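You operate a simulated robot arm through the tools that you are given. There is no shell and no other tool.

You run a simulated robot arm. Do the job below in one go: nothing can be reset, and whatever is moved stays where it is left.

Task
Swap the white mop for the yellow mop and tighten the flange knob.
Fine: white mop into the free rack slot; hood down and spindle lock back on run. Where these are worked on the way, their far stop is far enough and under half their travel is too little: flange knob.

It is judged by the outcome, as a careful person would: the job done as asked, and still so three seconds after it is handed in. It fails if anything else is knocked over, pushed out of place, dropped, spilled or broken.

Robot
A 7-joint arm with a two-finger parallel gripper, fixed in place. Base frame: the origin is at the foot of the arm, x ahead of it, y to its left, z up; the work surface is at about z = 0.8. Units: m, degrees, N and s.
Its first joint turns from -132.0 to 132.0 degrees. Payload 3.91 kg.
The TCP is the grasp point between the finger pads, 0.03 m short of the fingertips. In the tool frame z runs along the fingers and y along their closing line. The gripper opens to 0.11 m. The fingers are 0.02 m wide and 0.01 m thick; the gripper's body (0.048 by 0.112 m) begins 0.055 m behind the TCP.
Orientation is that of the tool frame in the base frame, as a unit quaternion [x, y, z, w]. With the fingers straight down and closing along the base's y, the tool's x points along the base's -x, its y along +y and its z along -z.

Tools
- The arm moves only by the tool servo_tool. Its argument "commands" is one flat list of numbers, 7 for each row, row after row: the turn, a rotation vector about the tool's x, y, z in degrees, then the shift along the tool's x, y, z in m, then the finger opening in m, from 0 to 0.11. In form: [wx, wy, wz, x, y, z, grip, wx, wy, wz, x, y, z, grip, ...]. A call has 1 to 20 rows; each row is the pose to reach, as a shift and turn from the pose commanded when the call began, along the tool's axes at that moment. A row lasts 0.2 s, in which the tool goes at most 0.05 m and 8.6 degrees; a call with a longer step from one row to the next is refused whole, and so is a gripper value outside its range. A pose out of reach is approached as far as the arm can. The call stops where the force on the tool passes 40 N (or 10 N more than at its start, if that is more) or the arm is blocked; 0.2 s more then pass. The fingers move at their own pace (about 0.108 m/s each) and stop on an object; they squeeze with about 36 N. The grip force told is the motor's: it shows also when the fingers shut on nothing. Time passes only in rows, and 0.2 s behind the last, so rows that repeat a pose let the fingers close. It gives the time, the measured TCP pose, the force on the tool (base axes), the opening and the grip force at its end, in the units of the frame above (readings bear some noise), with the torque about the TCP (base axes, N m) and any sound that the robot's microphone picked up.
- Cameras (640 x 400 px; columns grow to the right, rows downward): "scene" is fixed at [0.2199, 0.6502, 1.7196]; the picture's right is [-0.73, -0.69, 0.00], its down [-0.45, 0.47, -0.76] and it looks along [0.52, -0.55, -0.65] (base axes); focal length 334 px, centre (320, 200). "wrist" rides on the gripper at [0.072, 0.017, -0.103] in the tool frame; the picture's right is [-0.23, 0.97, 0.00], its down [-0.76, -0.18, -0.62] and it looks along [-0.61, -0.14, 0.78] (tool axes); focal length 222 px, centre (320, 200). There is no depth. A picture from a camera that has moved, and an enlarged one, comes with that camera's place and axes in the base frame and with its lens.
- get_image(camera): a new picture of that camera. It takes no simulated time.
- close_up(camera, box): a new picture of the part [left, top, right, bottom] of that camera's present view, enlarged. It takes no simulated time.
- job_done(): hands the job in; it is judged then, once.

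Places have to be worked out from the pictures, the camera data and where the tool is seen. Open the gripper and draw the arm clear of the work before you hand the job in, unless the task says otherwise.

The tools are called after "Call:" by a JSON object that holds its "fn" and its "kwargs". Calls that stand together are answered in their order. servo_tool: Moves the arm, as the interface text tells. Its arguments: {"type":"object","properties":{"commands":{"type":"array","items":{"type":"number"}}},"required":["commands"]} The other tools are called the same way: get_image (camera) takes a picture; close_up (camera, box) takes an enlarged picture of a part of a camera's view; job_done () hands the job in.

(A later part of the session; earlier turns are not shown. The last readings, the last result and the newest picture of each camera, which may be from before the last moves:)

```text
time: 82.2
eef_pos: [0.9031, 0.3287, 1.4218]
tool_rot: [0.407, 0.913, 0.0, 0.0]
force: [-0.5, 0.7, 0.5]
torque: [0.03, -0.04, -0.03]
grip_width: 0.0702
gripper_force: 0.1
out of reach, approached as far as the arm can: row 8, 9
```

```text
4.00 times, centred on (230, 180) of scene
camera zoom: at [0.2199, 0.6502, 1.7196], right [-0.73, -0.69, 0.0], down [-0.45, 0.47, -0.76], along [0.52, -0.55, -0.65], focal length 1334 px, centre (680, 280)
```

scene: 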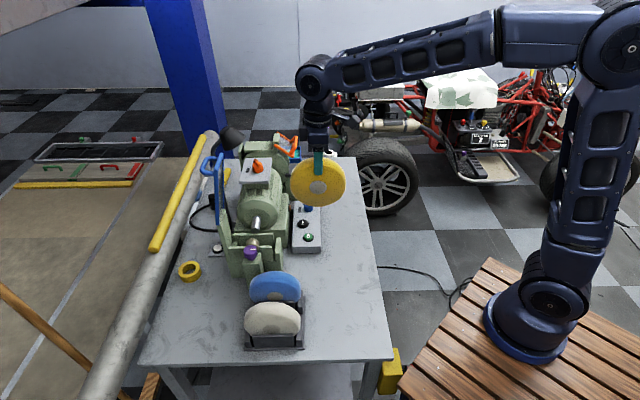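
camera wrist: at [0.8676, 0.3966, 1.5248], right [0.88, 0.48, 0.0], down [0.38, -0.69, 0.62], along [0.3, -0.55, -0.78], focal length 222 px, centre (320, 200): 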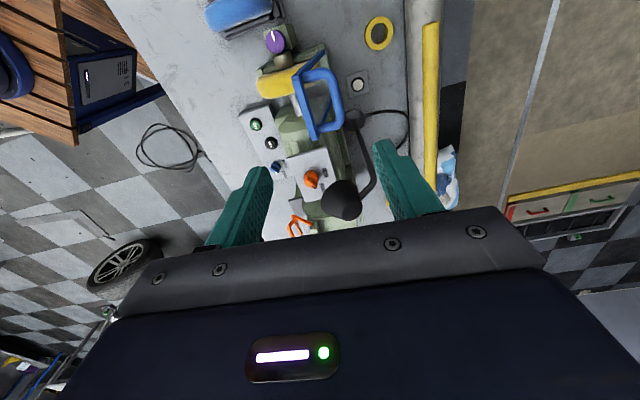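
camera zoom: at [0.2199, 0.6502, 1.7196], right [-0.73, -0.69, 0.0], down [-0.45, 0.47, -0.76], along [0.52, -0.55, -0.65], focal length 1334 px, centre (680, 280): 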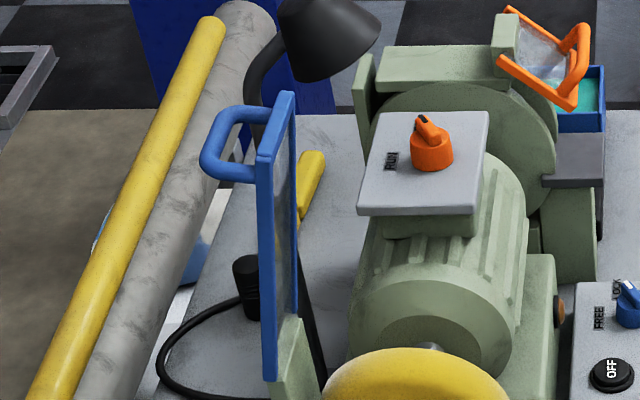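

The hood's top bar is at about z 1.24, leaning slightly over the mop, with the handle loop on its outer side. I'll put the outer finger inside the handle loop and draw the hood over; first I hover just above it to check the fit.

Call:
{"fn": "servo_tool", "kwargs": {"commands": [0, 0, 0, -0.002, -0.0208, 0, 0.06, 0, 0, 0, -0.0041, -0.0416, 0, 0.06, 0, 0, 0, -0.0041, -0.0416, 0.04, 0.06, 0, 0, 0, -0.0041, -0.0416, 0.08, 0.06, 0, 0, 0, -0.0041, -0.0416, 0.11, 0.06, 0, 0, 0, -0.0041, -0.0416, 0.11, 0.06]}}

Call:
{"fn": "get_image", "kwargs": {"camera": "wrist"}}

Call:
{"fn": "close_up", "kwargs": {"camera": "wrist", "box": [240, 60, 440, 220]}}

Call:
{"fn": "close_up", "kwargs": {"camera": "scene", "box": [190, 130, 290, 210]}}

```text
time: 83.6
eef_pos: [0.8749, 0.297, 1.3108]
tool_rot: [0.394, 0.919, 0.0, 0.0]
force: [-0.4, 0.4, 0.4]
torque: [0.0, 0.0, -0.01]
grip_width: 0.0602
gripper_force: 0.2
```

```text
taken
camera wrist: at [0.8371, 0.3635, 1.4154], right [0.86, 0.51, 0.0], down [0.4, -0.67, 0.62], along [0.31, -0.54, -0.78], focal length 222 px, centre (320, 200)
```

wrist: 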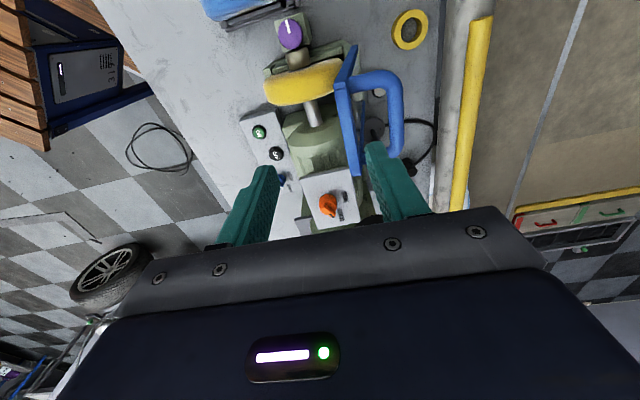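

```text
2.50 times, centred on (340, 140) of wrist
camera zoom: at [0.8371, 0.3635, 1.4154], right [0.86, 0.51, 0.0], down [0.4, -0.67, 0.62], along [0.31, -0.54, -0.78], focal length 555 px, centre (270, 350)
```

zoom: 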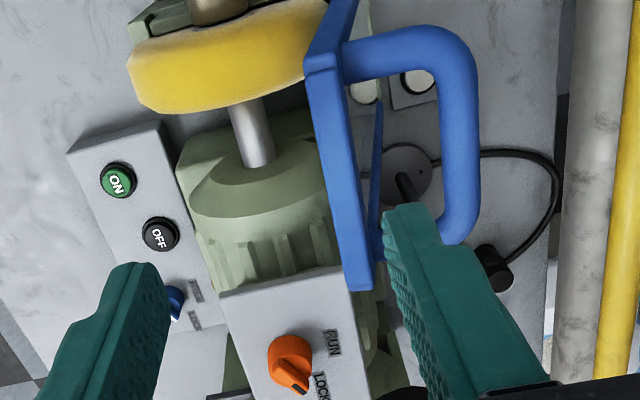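

```text
5.00 times, centred on (240, 170) of scene
camera zoom: at [0.2199, 0.6502, 1.7196], right [-0.73, -0.69, 0.0], down [-0.45, 0.47, -0.76], along [0.52, -0.55, -0.65], focal length 1668 px, centre (720, 350)
```

zoom: 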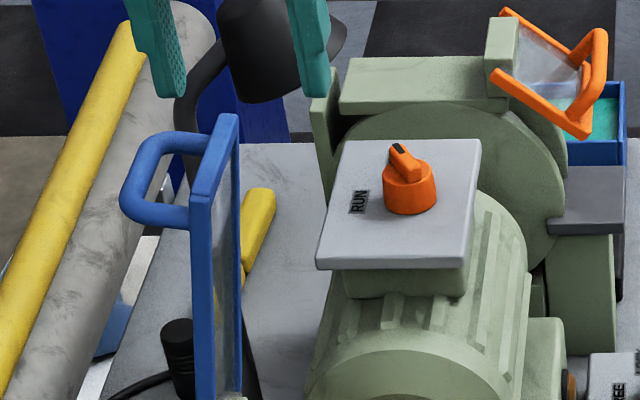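

Measured from here, the handle loop's centre is 9 mm further out and 3.5 mm back from the outer finger. I shift by that and lower the finger into the loop.

Call:
{"fn": "servo_tool", "kwargs": {"commands": [0, 0, 0, -0.0035, 0.009, 0, 0.06, 0, 0, 0, -0.0035, 0.009, 0.025, 0.06, 0, 0, 0, -0.0035, 0.009, 0.05, 0.06, 0, 0, 0, -0.0035, 0.009, 0.05, 0.06]}}

Call:
{"fn": "close_up", "kwargs": {"camera": "wrist", "box": [240, 60, 440, 220]}}

Call:
{"fn": "close_up", "kwargs": {"camera": "scene", "box": [190, 130, 290, 210]}}

```text
time: 84.6
eef_pos: [0.8845, 0.3027, 1.2608]
tool_rot: [0.395, 0.919, 0.0, 0.0]
force: [0.5, 0.3, -0.1]
torque: [0.02, 0.02, -0.02]
grip_width: 0.0599
gripper_force: 0.2
```

```text
2.50 times, centred on (340, 140) of wrist
camera zoom: at [0.8468, 0.3674, 1.3643], right [0.86, 0.51, 0.0], down [0.4, -0.67, 0.62], along [0.32, -0.54, -0.78], focal length 555 px, centre (270, 350)
```

zoom: 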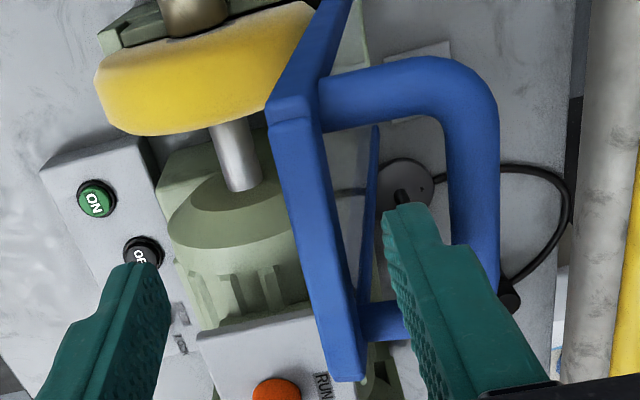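

```text
5.00 times, centred on (240, 170) of scene
camera zoom: at [0.2199, 0.6502, 1.7196], right [-0.73, -0.69, 0.0], down [-0.45, 0.47, -0.76], along [0.52, -0.55, -0.65], focal length 1668 px, centre (720, 350)
```

zoom: 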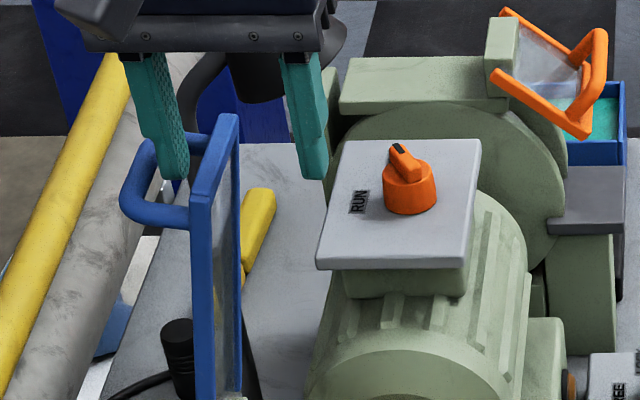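

The outer finger is lined up inside the handle loop. I lower it 2.6 cm more so it reaches through the loop.

Call:
{"fn": "servo_tool", "kwargs": {"commands": [0, 0, 0, 0, 0, 0.013, 0.06, 0, 0, 0, 0, 0, 0.026, 0.06, 0, 0, 0, 0, 0, 0.026, 0.06]}}

Call:
{"fn": "close_up", "kwargs": {"camera": "wrist", "box": [240, 60, 440, 220]}}

Call:
{"fn": "close_up", "kwargs": {"camera": "scene", "box": [190, 130, 290, 210]}}

```text
time: 85.4
eef_pos: [0.8838, 0.3018, 1.2354]
tool_rot: [0.395, 0.919, 0.0, 0.0]
force: [0.5, -0.5, 1.7]
torque: [0.0, 0.03, -0.02]
grip_width: 0.0599
gripper_force: 0.0
```

```text
2.50 times, centred on (340, 140) of wrist
camera zoom: at [0.8468, 0.3675, 1.3392], right [0.86, 0.51, 0.0], down [0.4, -0.67, 0.62], along [0.32, -0.54, -0.78], focal length 555 px, centre (270, 350)
```

zoom: 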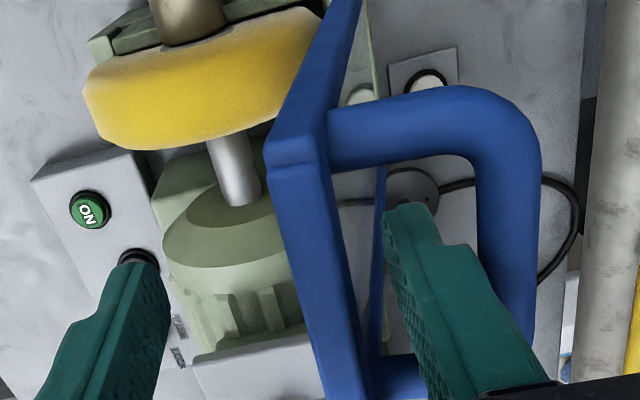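

```text
5.00 times, centred on (240, 170) of scene
camera zoom: at [0.2199, 0.6502, 1.7196], right [-0.73, -0.69, 0.0], down [-0.45, 0.47, -0.76], along [0.52, -0.55, -0.65], focal length 1668 px, centre (720, 350)
```

zoom: 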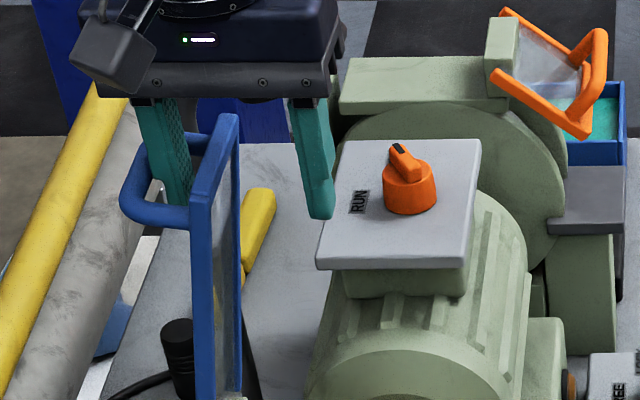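

The finger is through the loop with no contact force. I draw it toward the machine to start tipping the hood over, slowly.

Call:
{"fn": "servo_tool", "kwargs": {"commands": [0, 0, 0, 0, -0.01, 0, 0.06, 0, 0, 0, 0, -0.018, 0.001, 0.06, 0, 0, 0, 0, -0.026, 0.003, 0.06, 0, 0, 0, 0, -0.034, 0.006, 0.06]}}

Call:
{"fn": "close_up", "kwargs": {"camera": "wrist", "box": [240, 60, 440, 220]}}

Call:
{"fn": "close_up", "kwargs": {"camera": "scene", "box": [190, 140, 290, 240]}}

```text
time: 86.4
eef_pos: [0.8594, 0.2777, 1.2312]
tool_rot: [0.395, 0.919, 0.0, 0.0]
force: [0.0, 0.4, -0.1]
torque: [0.02, -0.01, 0.03]
grip_width: 0.0599
gripper_force: 0.1
```

```text
2.50 times, centred on (340, 140) of wrist
camera zoom: at [0.8216, 0.3436, 1.3342], right [0.86, 0.51, 0.0], down [0.4, -0.67, 0.62], along [0.32, -0.54, -0.78], focal length 555 px, centre (270, 350)
```

zoom: 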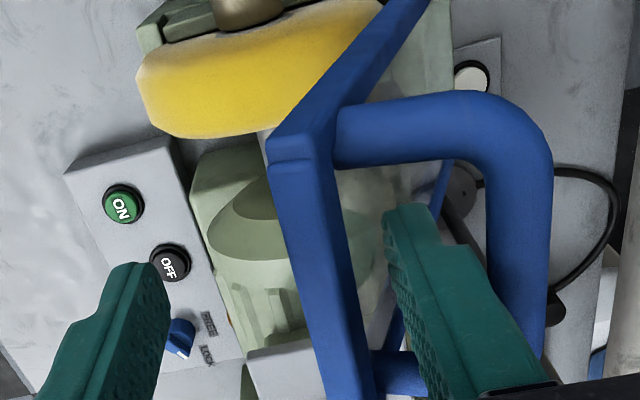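

```text
4.00 times, centred on (240, 190) of scene
camera zoom: at [0.2199, 0.6502, 1.7196], right [-0.73, -0.69, 0.0], down [-0.45, 0.47, -0.76], along [0.52, -0.55, -0.65], focal length 1334 px, centre (640, 240)
```

zoom: 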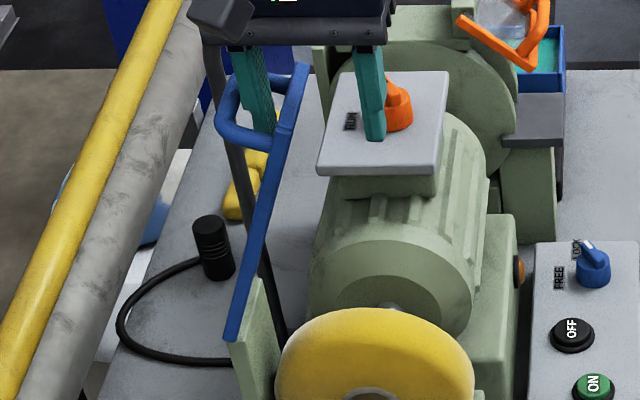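

The hood tips over easily and stays where it is put. I continue the arc, lowering slightly as its top descends.

Call:
{"fn": "servo_tool", "kwargs": {"commands": [0, 0, 0, 0, -0.009, 0.004, 0.06, 0, 0, 0, 0, -0.018, 0.009, 0.06, 0, 0, 0, 0, -0.027, 0.015, 0.06, 0, 0, 0, 0, -0.034, 0.02, 0.06]}}

Call:
{"fn": "close_up", "kwargs": {"camera": "wrist", "box": [240, 60, 440, 220]}}

Call:
{"fn": "close_up", "kwargs": {"camera": "scene", "box": [190, 140, 290, 240]}}

```text
time: 87.2
eef_pos: [0.8444, 0.2637, 1.2214]
tool_rot: [0.394, 0.919, 0.007, 0.006]
force: [13.4, 6.0, 4.0]
torque: [1.9, -2.19, 1.18]
grip_width: 0.0679
gripper_force: 7.6
stopped in row 4: the force on the tool passed its limit at 46 N (the readings are from after the stop); the commanded pose is now the measured one
```

```text
2.50 times, centred on (340, 140) of wrist
camera zoom: at [0.8045, 0.3274, 1.3248], right [0.86, 0.51, 0.02], down [0.39, -0.68, 0.62], along [0.33, -0.53, -0.78], focal length 555 px, centre (270, 350)
```

zoom: 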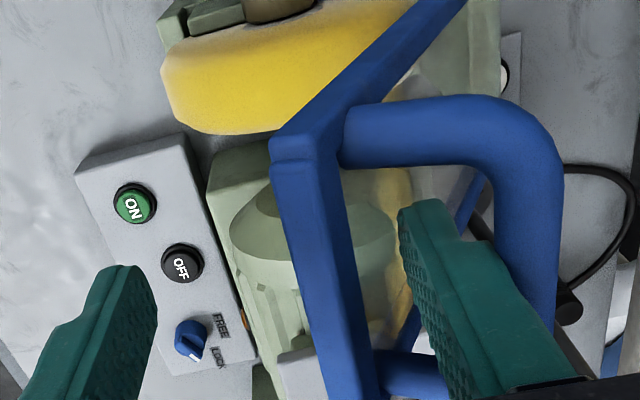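

```text
4.00 times, centred on (240, 190) of scene
camera zoom: at [0.2199, 0.6502, 1.7196], right [-0.73, -0.69, 0.0], down [-0.45, 0.47, -0.76], along [0.52, -0.55, -0.65], focal length 1334 px, centre (640, 240)
```

zoom: 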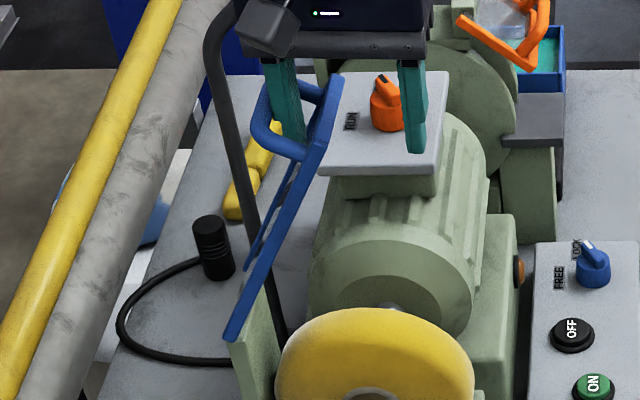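

The force limit tripped: the hood resists here, at roughly 35° lean. I back the finger off slightly and look at what is happening.

Call:
{"fn": "servo_tool", "kwargs": {"commands": [0, 0, 0, 0, 0.006, 0, 0.06, 0, 0, 0, 0, 0.006, 0, 0.06]}}

Call:
{"fn": "get_image", "kwargs": {"camera": "scene"}}

Call:
{"fn": "close_up", "kwargs": {"camera": "scene", "box": [200, 140, 290, 240]}}

Call:
{"fn": "get_image", "kwargs": {"camera": "wrist"}}

```text
time: 87.8
eef_pos: [0.847, 0.2661, 1.2217]
tool_rot: [0.394, 0.919, 0.006, 0.004]
force: [2.3, 3.6, 12.0]
torque: [1.32, -1.39, 0.98]
grip_width: 0.0621
gripper_force: 2.0
```

```text
taken
```

scene: 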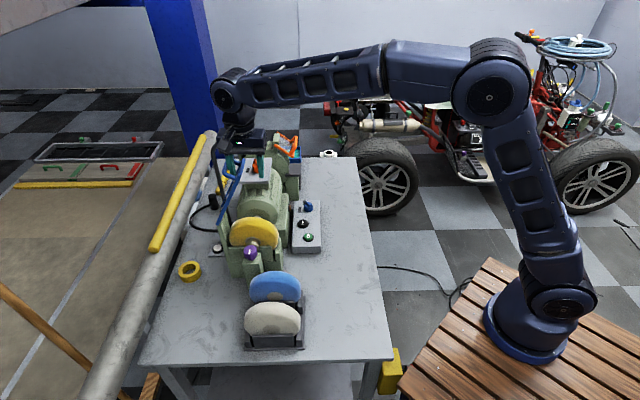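

```text
4.00 times, centred on (245, 190) of scene
camera zoom: at [0.2199, 0.6502, 1.7196], right [-0.73, -0.69, 0.0], down [-0.45, 0.47, -0.76], along [0.52, -0.55, -0.65], focal length 1334 px, centre (620, 240)
```

zoom: 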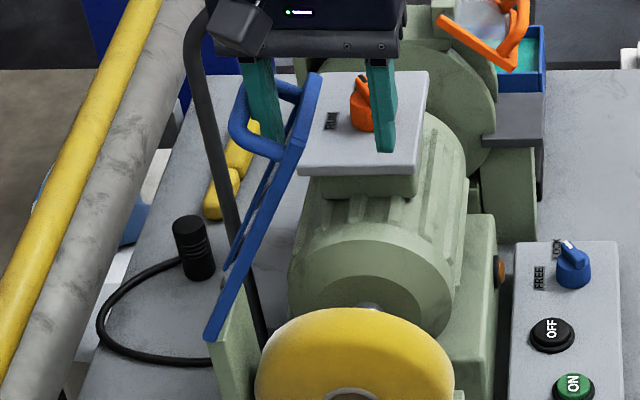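

```text
taken
camera wrist: at [0.8076, 0.3304, 1.3255], right [0.86, 0.51, 0.01], down [0.39, -0.68, 0.62], along [0.33, -0.53, -0.78], focal length 222 px, centre (320, 200)
```

wrist: 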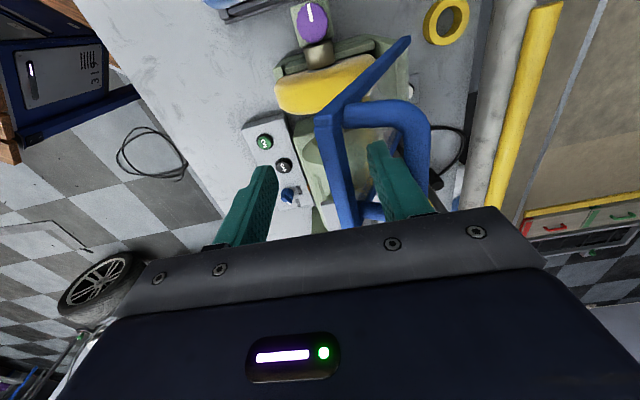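

The residual twist suggests the thicker part of the finger is wedged between the hood and its handle at this lean. I withdraw the finger straight up out of the loop.

Call:
{"fn": "servo_tool", "kwargs": {"commands": [0, 0, 0, 0, 0, -0.008, 0.06, 0, 0, 0, 0, 0, -0.016, 0.06, 0, 0, 0, 0, 0, -0.026, 0.06, 0, 0, 0, 0, 0, -0.038, 0.06, 0, 0, 0, 0, 0, -0.055, 0.06, 0, 0, 0, 0, 0, -0.07, 0.06]}}

Call:
{"fn": "close_up", "kwargs": {"camera": "scene", "box": [200, 140, 290, 240]}}

Call:
{"fn": "get_image", "kwargs": {"camera": "wrist"}}

```text
time: 89.2
eef_pos: [0.8462, 0.265, 1.2915]
tool_rot: [0.394, 0.919, 0.006, 0.005]
force: [1.0, 0.5, 0.5]
torque: [0.04, 0.01, 0.01]
grip_width: 0.0601
gripper_force: 0.0
```

```text
4.00 times, centred on (245, 190) of scene
camera zoom: at [0.2199, 0.6502, 1.7196], right [-0.73, -0.69, 0.0], down [-0.45, 0.47, -0.76], along [0.52, -0.55, -0.65], focal length 1334 px, centre (620, 240)
```

zoom: 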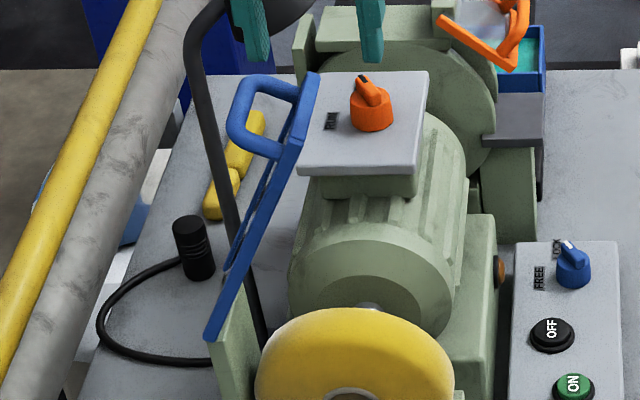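

```text
taken
camera wrist: at [0.8072, 0.3297, 1.3952], right [0.86, 0.51, 0.01], down [0.39, -0.68, 0.62], along [0.32, -0.53, -0.78], focal length 222 px, centre (320, 200)
```

wrist: 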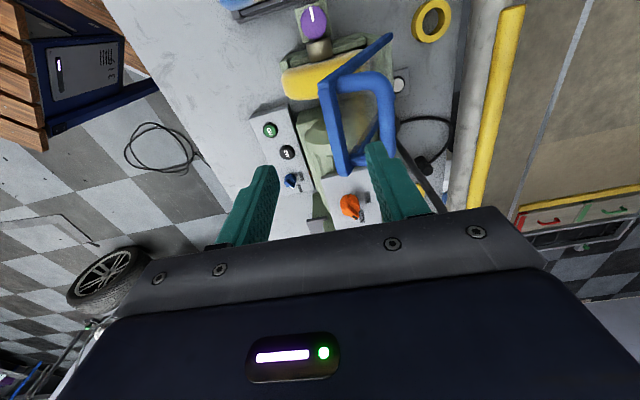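

The hood now rests at about 30° by its own hinge friction and the finger is free. I zoom in to measure the hood's top bar and handle for the next push.

Call:
{"fn": "close_up", "kwargs": {"camera": "wrist", "box": [270, 20, 430, 190]}}

Call:
{"fn": "close_up", "kwargs": {"camera": "scene", "box": [210, 150, 274, 230]}}

```text
2.35 times, centred on (350, 105) of wrist
camera zoom: at [0.8072, 0.3297, 1.3952], right [0.86, 0.51, 0.01], down [0.39, -0.68, 0.62], along [0.32, -0.53, -0.78], focal length 523 px, centre (249, 424)
```

zoom: 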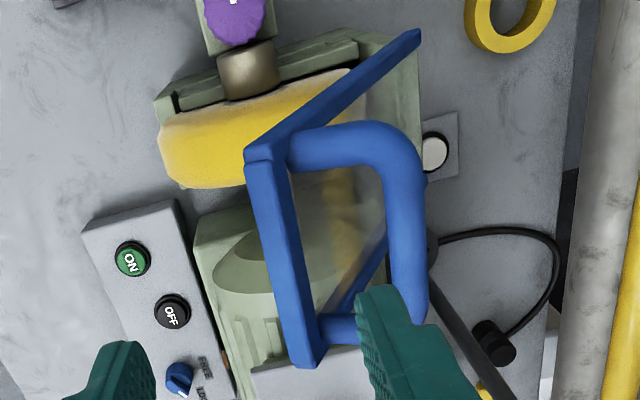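

```text
5.00 times, centred on (242, 190) of scene
camera zoom: at [0.2199, 0.6502, 1.7196], right [-0.73, -0.69, 0.0], down [-0.45, 0.47, -0.76], along [0.52, -0.55, -0.65], focal length 1668 px, centre (710, 250)
```

zoom: 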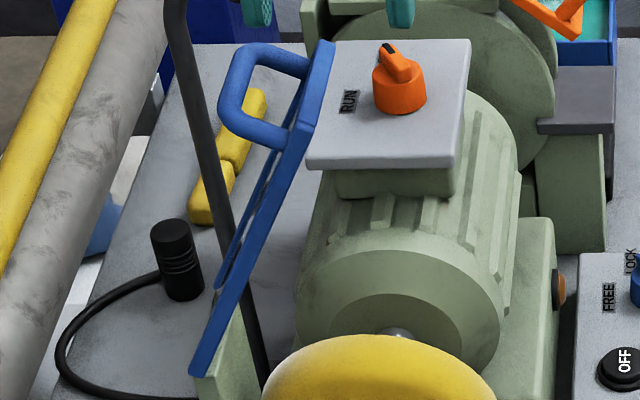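

The handle's outer bar is now at about 4 cm to the left of the spindle line, z ≈ 1.225. I'll cage that bar loosely between the two fingertips and guide it down along its arc; first I move above it (correcting the small tool tilt) and look.

Call:
{"fn": "servo_tool", "kwargs": {"commands": [0.3, 0.1, 0, -0.001, 0.018, 0, 0.05, 0.6, 0.2, 0, -0.002, 0.036, 0, 0.034, 0.86, 0.26, 0, -0.0025, 0.0544, 0, 0.034, 0.86, 0.26, 0, -0.0025, 0.0544, 0, 0.034]}}

Call:
{"fn": "get_image", "kwargs": {"camera": "wrist"}}

Call:
{"fn": "close_up", "kwargs": {"camera": "wrist", "box": [230, 40, 410, 190]}}

Call:
{"fn": "close_up", "kwargs": {"camera": "scene", "box": [200, 130, 290, 220]}}

```text
time: 90.2
eef_pos: [0.8866, 0.3017, 1.2909]
tool_rot: [0.394, 0.919, 0.0, -0.001]
force: [0.2, 0.0, 0.2]
torque: [0.0, 0.01, -0.01]
grip_width: 0.0338
gripper_force: 0.1
```

```text
taken
camera wrist: at [0.8492, 0.366, 1.3954], right [0.86, 0.51, 0.0], down [0.4, -0.67, 0.62], along [0.31, -0.54, -0.78], focal length 222 px, centre (320, 200)
```

wrist: 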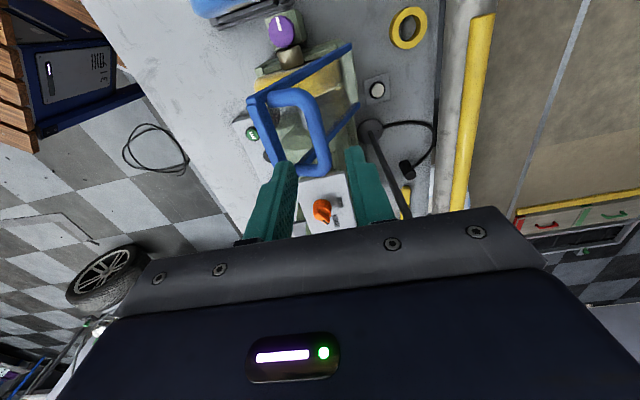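

```text
2.67 times, centred on (320, 115) of wrist
camera zoom: at [0.8492, 0.366, 1.3954], right [0.86, 0.51, 0.0], down [0.4, -0.67, 0.62], along [0.31, -0.54, -0.78], focal length 592 px, centre (320, 427)
```

zoom: 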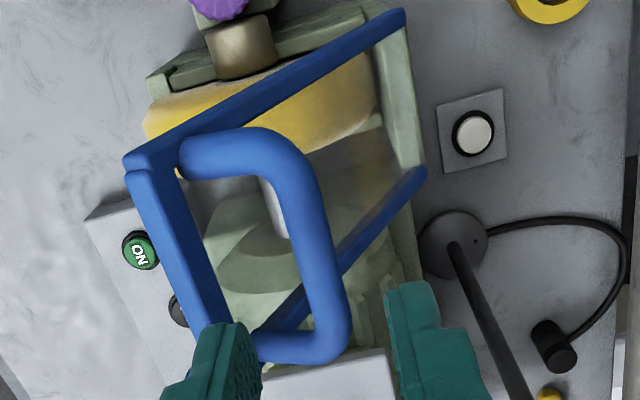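

```text
4.44 times, centred on (245, 175) of scene
camera zoom: at [0.2199, 0.6502, 1.7196], right [-0.73, -0.69, 0.0], down [-0.45, 0.47, -0.76], along [0.52, -0.55, -0.65], focal length 1483 px, centre (653, 311)
```

zoom: 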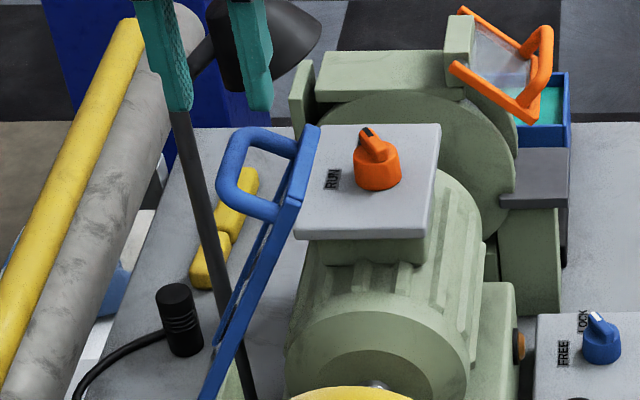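

The bar lies within 1 mm of the line between the fingers. I lower the fingertips around it.

Call:
{"fn": "servo_tool", "kwargs": {"commands": [0, 0, 0, 0, 0.0005, 0.018, 0.034, 0, 0, 0, 0, 0.0005, 0.034, 0.034, 0, 0, 0, 0, 0.0005, 0.05, 0.034, 0, 0, 0, 0, 0.0005, 0.05, 0.034]}}

Call:
{"fn": "close_up", "kwargs": {"camera": "wrist", "box": [230, 60, 410, 210]}}

Call:
{"fn": "close_up", "kwargs": {"camera": "scene", "box": [200, 130, 290, 220]}}

```text
time: 91.2
eef_pos: [0.8872, 0.3023, 1.2418]
tool_rot: [0.394, 0.919, -0.001, -0.001]
force: [-0.3, 0.1, 0.0]
torque: [0.03, 0.0, 0.02]
grip_width: 0.034
gripper_force: 0.1
```

```text
2.67 times, centred on (320, 135) of wrist
camera zoom: at [0.85, 0.3669, 1.3451], right [0.86, 0.51, 0.0], down [0.4, -0.67, 0.62], along [0.31, -0.54, -0.78], focal length 592 px, centre (320, 373)
```

zoom: 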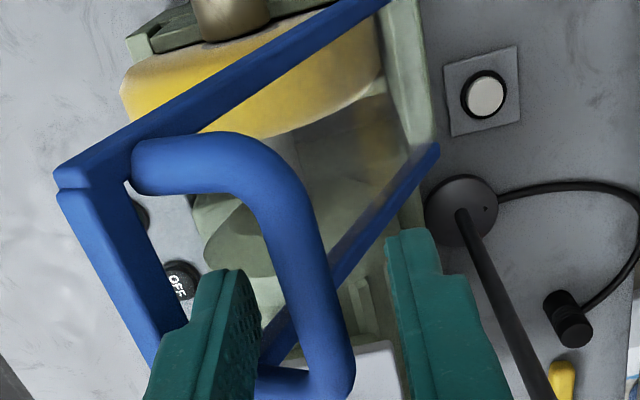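

```text
4.44 times, centred on (245, 175) of scene
camera zoom: at [0.2199, 0.6502, 1.7196], right [-0.73, -0.69, 0.0], down [-0.45, 0.47, -0.76], along [0.52, -0.55, -0.65], focal length 1483 px, centre (653, 311)
```

zoom: 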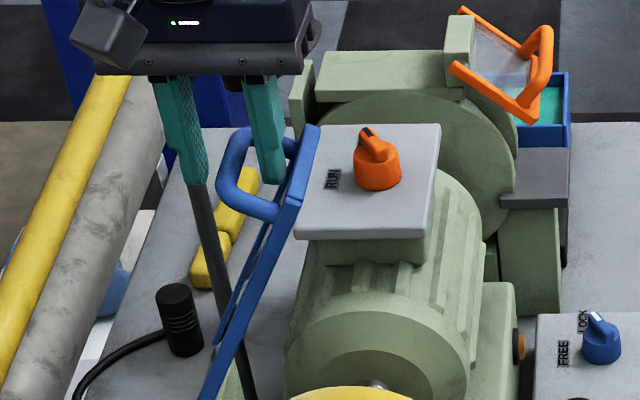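

The bar is caged: one finger inside the loop, the other outside, no contact force. I guide it along its arc to about 50° lean.

Call:
{"fn": "servo_tool", "kwargs": {"commands": [0, 0, 0, 0, -0.012, 0.003, 0.034, 0, 0, 0, 0, -0.024, 0.006, 0.034, 0, 0, 0, 0, -0.037, 0.011, 0.034, 0, 0, 0, 0, -0.05, 0.019, 0.034, 0, 0, 0, 0, -0.0637, 0.0278, 0.034]}}

Call:
{"fn": "close_up", "kwargs": {"camera": "wrist", "box": [230, 60, 410, 210]}}

Call:
{"fn": "close_up", "kwargs": {"camera": "scene", "box": [200, 140, 290, 240]}}

```text
time: 92.4
eef_pos: [0.8426, 0.257, 1.2138]
tool_rot: [0.394, 0.919, -0.002, -0.002]
force: [0.1, 0.0, -0.1]
torque: [0.02, 0.0, 0.03]
grip_width: 0.0341
gripper_force: 0.0
```

```text
2.67 times, centred on (320, 135) of wrist
camera zoom: at [0.8041, 0.3228, 1.3169], right [0.86, 0.51, 0.0], down [0.4, -0.67, 0.62], along [0.31, -0.54, -0.78], focal length 592 px, centre (320, 373)
```

zoom: 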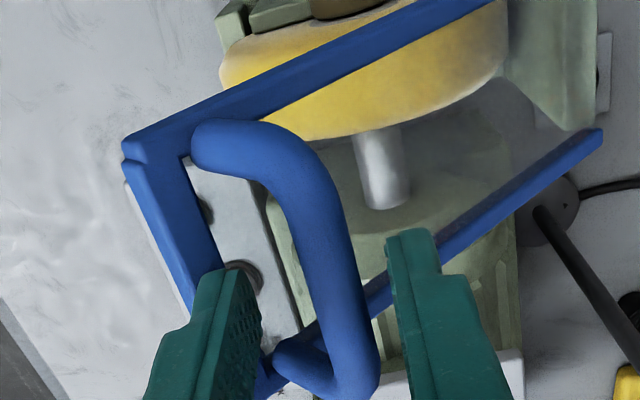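

```text
4.00 times, centred on (245, 190) of scene
camera zoom: at [0.2199, 0.6502, 1.7196], right [-0.73, -0.69, 0.0], down [-0.45, 0.47, -0.76], along [0.52, -0.55, -0.65], focal length 1334 px, centre (620, 240)
```

zoom: 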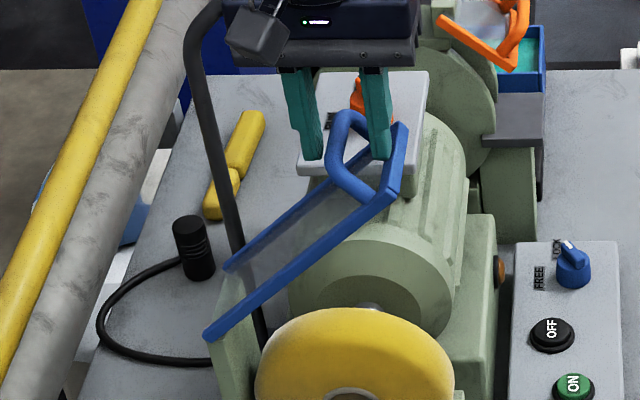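

The hood follows smoothly with no force. I continue along the arc.

Call:
{"fn": "servo_tool", "kwargs": {"commands": [0, 0, 0, 0, -0.012, 0.01, 0.034, 0, 0, 0, 0, -0.0234, 0.021, 0.034, 0, 0, 0, 0, -0.034, 0.034, 0.034, 0, 0, 0, 0, -0.0428, 0.0458, 0.034]}}

Call:
{"fn": "close_up", "kwargs": {"camera": "wrist", "box": [230, 60, 410, 210]}}

Call:
{"fn": "close_up", "kwargs": {"camera": "scene", "box": [200, 140, 290, 240]}}

```text
time: 93.4
eef_pos: [0.8099, 0.2282, 1.1685]
tool_rot: [0.395, 0.919, 0.0, -0.001]
force: [0.1, 0.4, -0.2]
torque: [0.0, 0.0, 0.01]
grip_width: 0.034
gripper_force: 0.3
```

```text
2.67 times, centred on (320, 135) of wrist
camera zoom: at [0.7729, 0.2929, 1.2719], right [0.86, 0.51, 0.0], down [0.4, -0.67, 0.62], along [0.31, -0.54, -0.78], focal length 592 px, centre (320, 373)
```

zoom: 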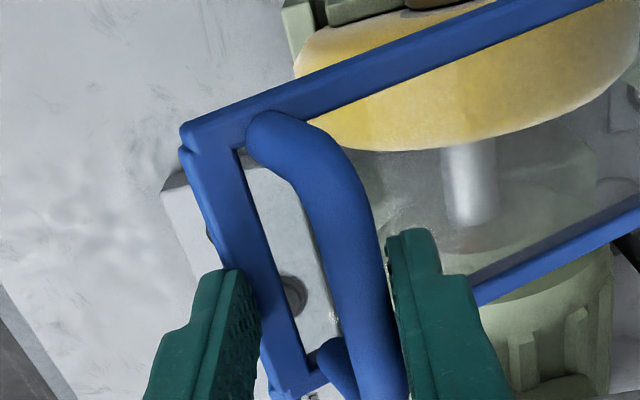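

```text
4.00 times, centred on (245, 190) of scene
camera zoom: at [0.2199, 0.6502, 1.7196], right [-0.73, -0.69, 0.0], down [-0.45, 0.47, -0.76], along [0.52, -0.55, -0.65], focal length 1334 px, centre (620, 240)
```

zoom: 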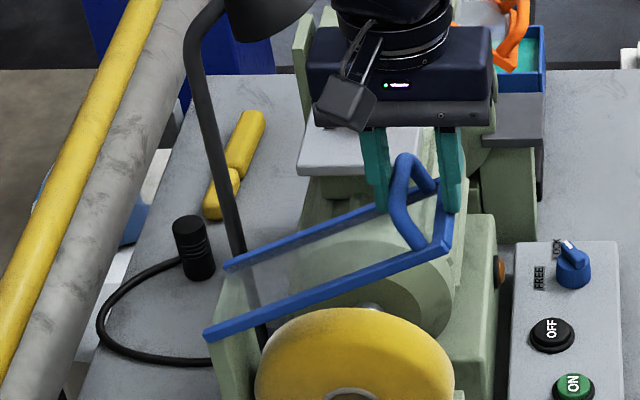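

The hood is at about 65–70°. I continue the last part, mostly downward.

Call:
{"fn": "servo_tool", "kwargs": {"commands": [0, 0, 0, 0, -0.008, 0.014, 0.034, 0, 0, 0, 0, -0.0147, 0.0278, 0.034, 0, 0, 0, 0, -0.02, 0.04, 0.034]}}

Call:
{"fn": "close_up", "kwargs": {"camera": "wrist", "box": [230, 60, 410, 210]}}

Call:
{"fn": "close_up", "kwargs": {"camera": "scene", "box": [200, 140, 310, 250]}}

```text
time: 94.2
eef_pos: [0.7955, 0.2142, 1.1287]
tool_rot: [0.394, 0.919, 0.0, -0.001]
force: [1.6, 0.2, -0.7]
torque: [-0.02, 0.01, 0.01]
grip_width: 0.0346
gripper_force: 0.2
```

```text
2.67 times, centred on (320, 135) of wrist
camera zoom: at [0.7584, 0.2799, 1.2319], right [0.86, 0.51, 0.0], down [0.4, -0.67, 0.62], along [0.31, -0.54, -0.78], focal length 592 px, centre (320, 373)
```

zoom: 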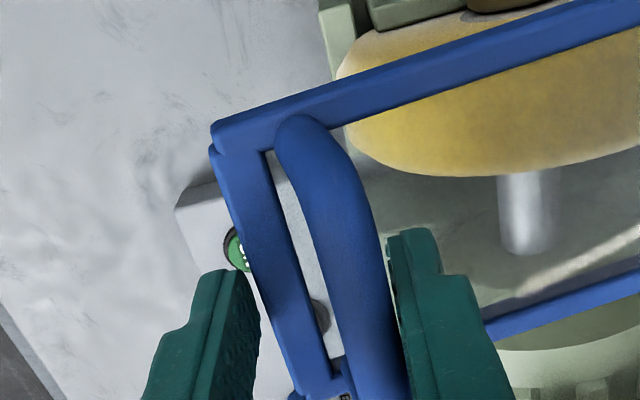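

```text
3.64 times, centred on (255, 195) of scene
camera zoom: at [0.2199, 0.6502, 1.7196], right [-0.73, -0.69, 0.0], down [-0.45, 0.47, -0.76], along [0.52, -0.55, -0.65], focal length 1213 px, centre (556, 218)
```

zoom: 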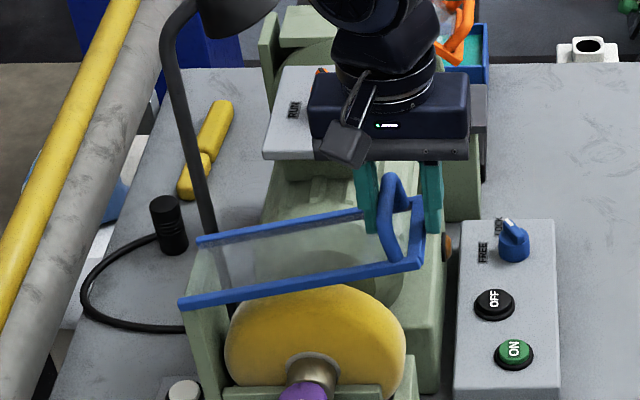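

The hood is nearly level. I follow it down the rest of the arc.

Call:
{"fn": "servo_tool", "kwargs": {"commands": [0, 0, 0, 0, -0.003, 0.009, 0.034, 0, 0, 0, 0, -0.005, 0.018, 0.034, 0, 0, 0, 0, -0.0055, 0.022, 0.034]}}

Call:
{"fn": "close_up", "kwargs": {"camera": "wrist", "box": [230, 60, 410, 210]}}

Call:
{"fn": "close_up", "kwargs": {"camera": "scene", "box": [200, 140, 310, 250]}}

```text
time: 95.0
eef_pos: [0.7908, 0.2109, 1.1077]
tool_rot: [0.394, 0.919, 0.0, -0.002]
force: [-1.2, -0.7, 0.3]
torque: [-0.02, 0.0, 0.02]
grip_width: 0.0338
gripper_force: 0.0
```

```text
2.67 times, centred on (320, 135) of wrist
camera zoom: at [0.7541, 0.2759, 1.2103], right [0.86, 0.51, 0.0], down [0.4, -0.67, 0.62], along [0.31, -0.54, -0.78], focal length 592 px, centre (320, 373)
```

zoom: 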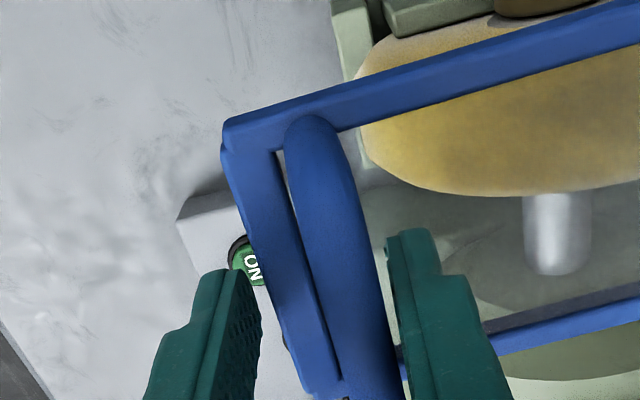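

```text
3.64 times, centred on (255, 195) of scene
camera zoom: at [0.2199, 0.6502, 1.7196], right [-0.73, -0.69, 0.0], down [-0.45, 0.47, -0.76], along [0.52, -0.55, -0.65], focal length 1213 px, centre (556, 218)
```

zoom: 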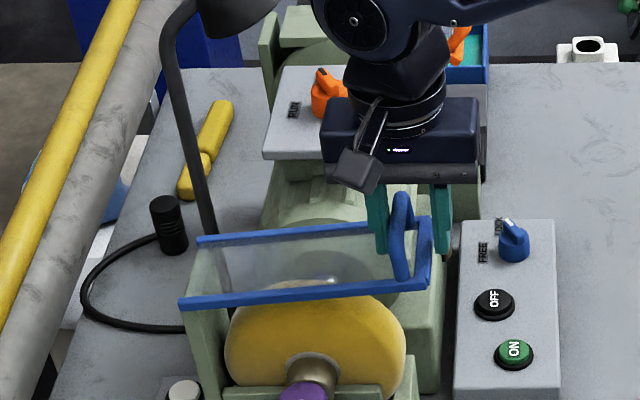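

The hood is about 6° from level. To press it fully down I raise the fingers off the handle, close them, and push down gently on the handle bar from above.

Call:
{"fn": "servo_tool", "kwargs": {"commands": [0, 0, 0, 0, 0.003, -0.02, 0.034, 0, 0, 0, 0, 0.004, -0.045, 0.034, 0, 0, 0, 0, 0.009, -0.045, 0.01, 0, 0, 0, 0, 0.009, -0.045, 0.0, 0, 0, 0, 0, 0.009, -0.045, 0.0]}}

Call:
{"fn": "close_up", "kwargs": {"camera": "wrist", "box": [230, 60, 410, 210]}}

Call:
{"fn": "close_up", "kwargs": {"camera": "scene", "box": [200, 140, 310, 250]}}

```text
time: 96.2
eef_pos: [0.7994, 0.2154, 1.1523]
tool_rot: [0.394, 0.919, -0.001, -0.001]
force: [-0.5, 0.1, 0.5]
torque: [0.0, -0.01, 0.01]
grip_width: 0.0
gripper_force: 36.1
```

```text
2.67 times, centred on (320, 135) of wrist
camera zoom: at [0.7615, 0.2815, 1.2552], right [0.86, 0.51, 0.0], down [0.4, -0.67, 0.62], along [0.31, -0.54, -0.78], focal length 592 px, centre (320, 373)
```

zoom: 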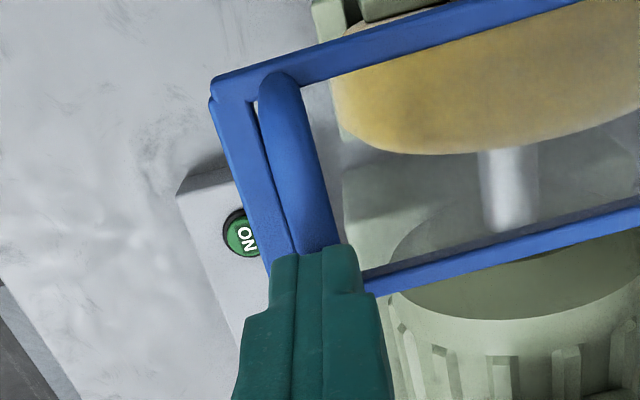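

```text
3.64 times, centred on (255, 195) of scene
camera zoom: at [0.2199, 0.6502, 1.7196], right [-0.73, -0.69, 0.0], down [-0.45, 0.47, -0.76], along [0.52, -0.55, -0.65], focal length 1213 px, centre (556, 218)
```

zoom: 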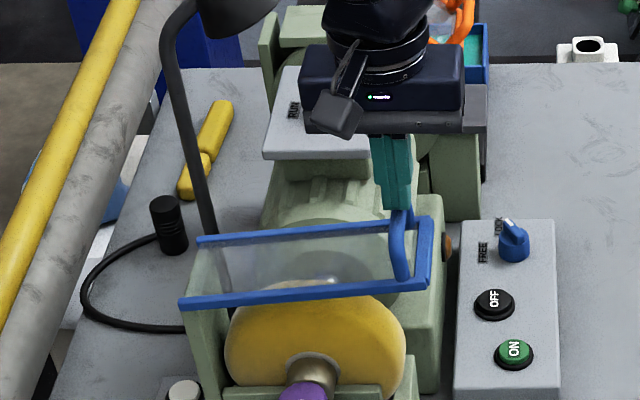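

The closed fingertips are right above the handle bar. I press down in small steps.

Call:
{"fn": "servo_tool", "kwargs": {"commands": [0, 0, 0, 0, 0, 0.01, 0.0, 0, 0, 0, 0, 0, 0.018, 0.0, 0, 0, 0, 0, 0, 0.025, 0.0, 0, 0, 0, 0, 0, 0.032, 0.0]}}

Call:
{"fn": "close_up", "kwargs": {"camera": "scene", "box": [200, 140, 310, 250]}}

```text
time: 97.1
eef_pos: [0.7983, 0.2169, 1.1306]
tool_rot: [0.394, 0.919, 0.003, 0.002]
force: [-9.1, -3.7, 12.7]
torque: [-0.13, 0.31, -0.01]
grip_width: 0.0
gripper_force: 35.7
stopped in row 4: the force on the tool passed its limit at 49 N (the readings are from after the stop); the commanded pose is now the measured one
```

```text
3.64 times, centred on (255, 195) of scene
camera zoom: at [0.2199, 0.6502, 1.7196], right [-0.73, -0.69, 0.0], down [-0.45, 0.47, -0.76], along [0.52, -0.55, -0.65], focal length 1213 px, centre (556, 218)
```

zoom: 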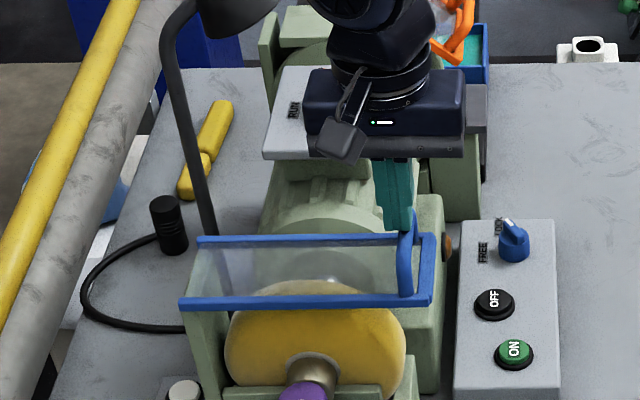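

The hood's edge is now level and it met its stop, so the hood is down. I lift off straight up, levelling the tool.

Call:
{"fn": "servo_tool", "kwargs": {"commands": [0.2, 0.04, 0, 0, 0, -0.02, 0.0, 0.41, 0.08, 0, 0, 0, -0.06, 0.0, 0.41, 0.08, 0, 0, 0, -0.105, 0.02, 0.41, 0.08, 0, 0, 0, -0.15, 0.04, 0.41, 0.08, 0, 0, 0, -0.195, 0.06, 0.41, 0.08, 0, 0, 0, -0.24, 0.06, 0.41, 0.08, 0, 0, 0, -0.285, 0.06]}}

Call:
{"fn": "get_image", "kwargs": {"camera": "scene"}}

Call:
{"fn": "close_up", "kwargs": {"camera": "scene", "box": [190, 110, 330, 280]}}

```text
time: 98.7
eef_pos: [0.7969, 0.2171, 1.4126]
tool_rot: [0.394, 0.919, -0.001, -0.001]
force: [1.0, -0.1, 0.8]
torque: [0.03, 0.03, 0.01]
grip_width: 0.0601
gripper_force: 0.0
```

```text
taken
```

scene: 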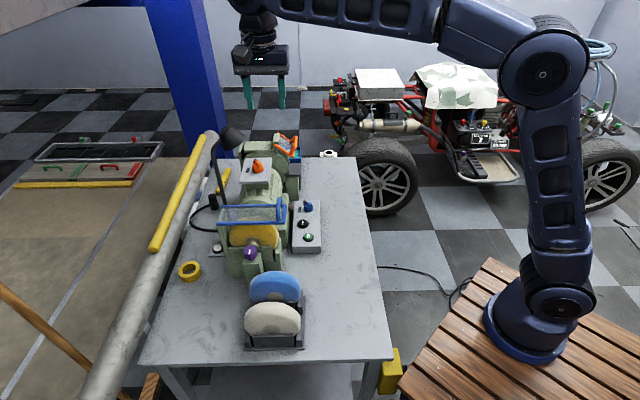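

```text
2.35 times, centred on (260, 195) of scene
camera zoom: at [0.2199, 0.6502, 1.7196], right [-0.73, -0.69, 0.0], down [-0.45, 0.47, -0.76], along [0.52, -0.55, -0.65], focal length 785 px, centre (461, 212)
```

zoom: 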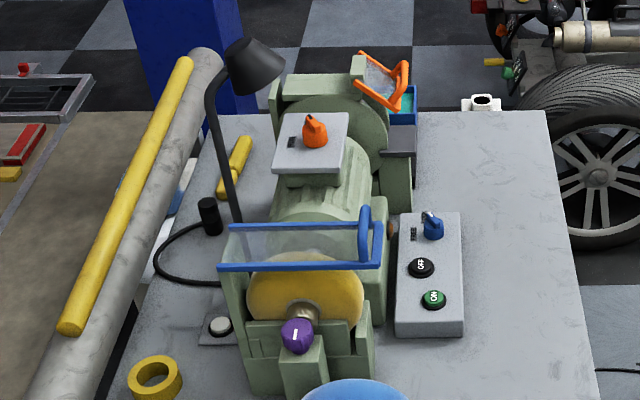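

The hood is down over the yellow mop. Next the spindle lock: I turn the tool and move above the motor box, high up, to see the orange selector and the lamp near it.

Call:
{"fn": "servo_tool", "kwargs": {"commands": [0, 0, -8.2, -0.0108, 0.0025, 0, 0.06, 0, 0, -16.4, -0.0216, 0.005, 0, 0.06, 0, 0, -24.5, -0.0323, 0.0075, 0, 0.06, 0, 0, -32.7, -0.0431, 0.01, 0, 0.06, 0, 0, -40.9, -0.0539, 0.0125, 0, 0.06, 0, 0, -49.1, -0.0647, 0.015, 0, 0.06, 0, 0, -57.3, -0.0755, 0.0175, 0, 0.06, 0, 0, -65.5, -0.0862, 0.02, 0, 0.06, 0, 0, -73.6, -0.097, 0.0225, 0, 0.06, 0, 0, -81.8, -0.1078, 0.025, 0, 0.06, 0, 0, -90, -0.1186, 0.0275, 0, 0.06]}}

Call:
{"fn": "get_image", "kwargs": {"camera": "wrist"}}

Call:
{"fn": "close_up", "kwargs": {"camera": "wrist", "box": [250, 80, 410, 210]}}

```text
time: 101.1
eef_pos: [0.9014, 0.1489, 1.4149]
tool_rot: [-0.371, 0.929, 0.0, -0.001]
force: [-0.8, -0.7, -0.3]
torque: [0.01, 0.06, 0.02]
grip_width: 0.06
gripper_force: 0.0
```

```text
taken
camera wrist: at [0.8366, 0.1117, 1.5177], right [-0.51, 0.86, 0.0], down [0.67, 0.4, 0.62], along [0.54, 0.32, -0.78], focal length 222 px, centre (320, 200)
```

wrist: 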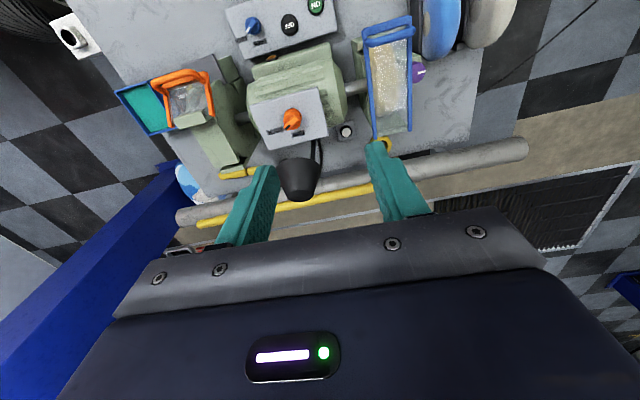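

```text
3.08 times, centred on (330, 145) of wrist
camera zoom: at [0.8366, 0.1117, 1.5177], right [-0.51, 0.86, 0.0], down [0.67, 0.4, 0.62], along [0.54, 0.32, -0.78], focal length 684 px, centre (289, 369)
```

zoom: 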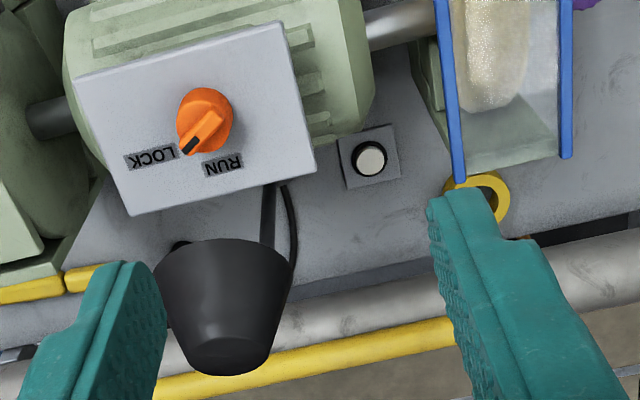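

The orange selector is at about (0.986, 0.139) with its pointer toward LOCK, and the lamp head hangs close beside it on the outer side. I zoom in to measure its shape and height.

Call:
{"fn": "close_up", "kwargs": {"camera": "scene", "box": [238, 148, 282, 190]}}

Call:
{"fn": "close_up", "kwargs": {"camera": "wrist", "box": [265, 95, 325, 145]}}

```text
9.52 times, centred on (260, 169) of scene
camera zoom: at [0.2199, 0.6502, 1.7196], right [-0.73, -0.69, 0.0], down [-0.45, 0.47, -0.76], along [0.52, -0.55, -0.65], focal length 3177 px, centre (891, 495)
```

zoom: 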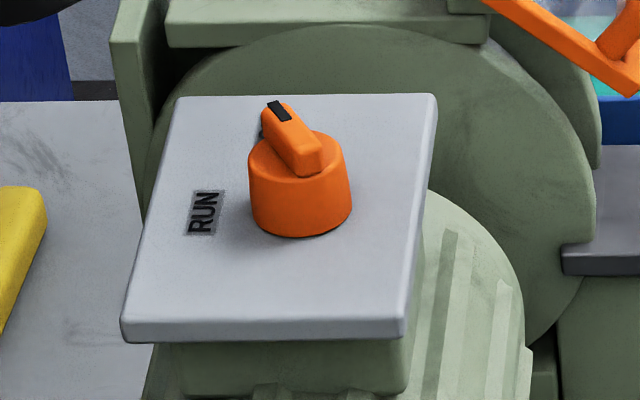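

```text
8.00 times, centred on (295, 120) of wrist
camera zoom: at [0.8366, 0.1117, 1.5177], right [-0.51, 0.86, 0.0], down [0.67, 0.4, 0.62], along [0.54, 0.32, -0.78], focal length 1777 px, centre (520, 840)
```

zoom: 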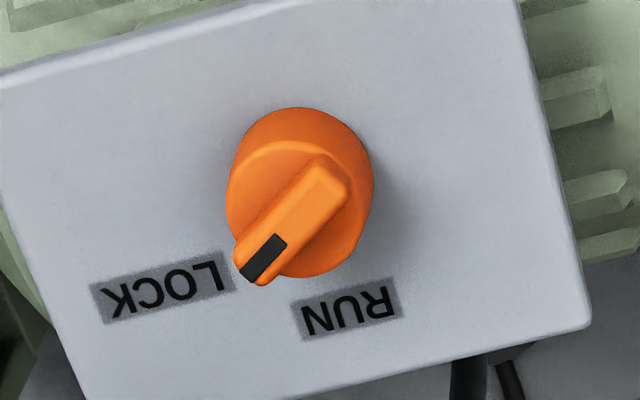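

Cylinder about 2.2 cm tall with a 1 cm ridge on top, pointing to LOCK; RUN is 60° anticlockwise. If I straddle the ridge with jaws closing along the machine axis, it will swing to RUN. I approach with the tool tilted 15° (away from the lamp), fingers closed, to first feel the ridge's height.

Call:
{"fn": "servo_tool", "kwargs": {"commands": [0, -5, 0, -0.016, -0.0222, 0, 0.02, 0, -10, 0, -0.032, -0.0445, 0, 0.0, 0, -15, 0, -0.048, -0.0667, 0, 0.0, 0, -15, 0, -0.048, -0.0667, 0.045, 0.0, 0, -15, 0, -0.048, -0.0667, 0.09, 0.0, 0, -15, 0, -0.048, -0.0667, 0.135, 0.0, 0, -15, 0, -0.048, -0.0667, 0.18, 0.0, 0, -15, 0, -0.048, -0.0667, 0.215, 0.0, 0, -15, 0, -0.048, -0.0667, 0.215, 0.0]}}

Call:
{"fn": "get_image", "kwargs": {"camera": "wrist"}}

Call:
{"fn": "close_up", "kwargs": {"camera": "scene", "box": [210, 110, 310, 195]}}

Call:
{"fn": "close_up", "kwargs": {"camera": "wrist", "box": [260, 120, 380, 210]}}

```text
time: 103.1
eef_pos: [0.9806, 0.1322, 1.1999]
tool_rot: [-0.368, 0.921, 0.048, 0.12]
force: [0.2, -0.7, 1.0]
torque: [0.02, -0.01, 0.02]
grip_width: 0.0002
gripper_force: 36.1
```

```text
taken
camera wrist: at [0.8989, 0.0777, 1.2813], right [-0.51, 0.86, 0.06], down [0.54, 0.27, 0.8], along [0.67, 0.44, -0.6], focal length 222 px, centre (320, 200)
```

wrist: 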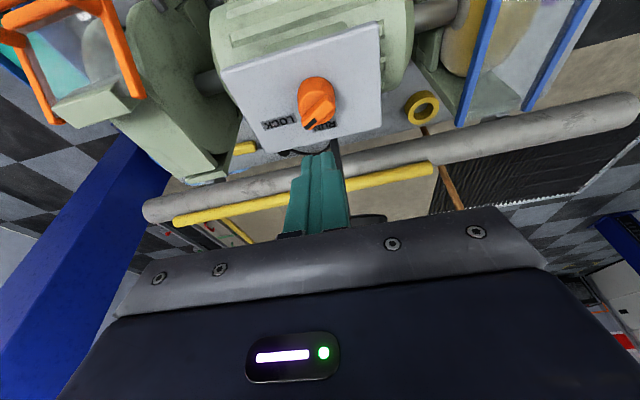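

```text
4.71 times, centred on (260, 152) of scene
camera zoom: at [0.2199, 0.6502, 1.7196], right [-0.73, -0.69, 0.0], down [-0.45, 0.47, -0.76], along [0.52, -0.55, -0.65], focal length 1570 px, centre (602, 424)
```

zoom: 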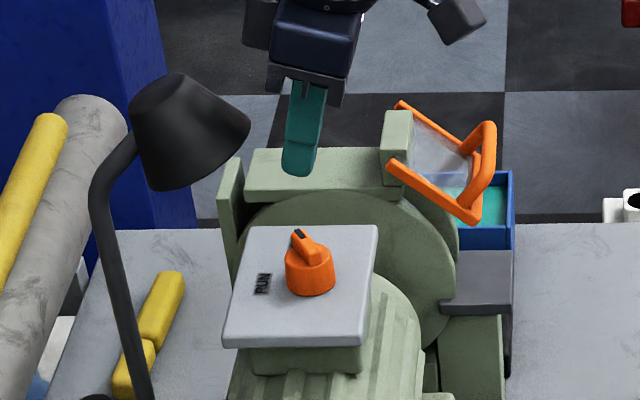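

```text
4.44 times, centred on (320, 165) of wrist
camera zoom: at [0.8989, 0.0777, 1.2813], right [-0.51, 0.86, 0.06], down [0.54, 0.27, 0.8], along [0.67, 0.44, -0.6], focal length 987 px, centre (320, 356)
```

zoom: 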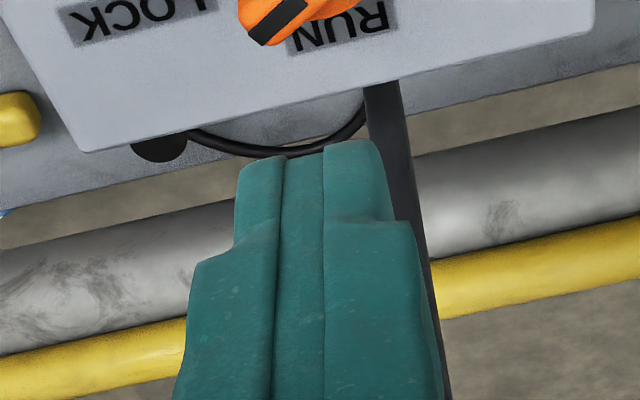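

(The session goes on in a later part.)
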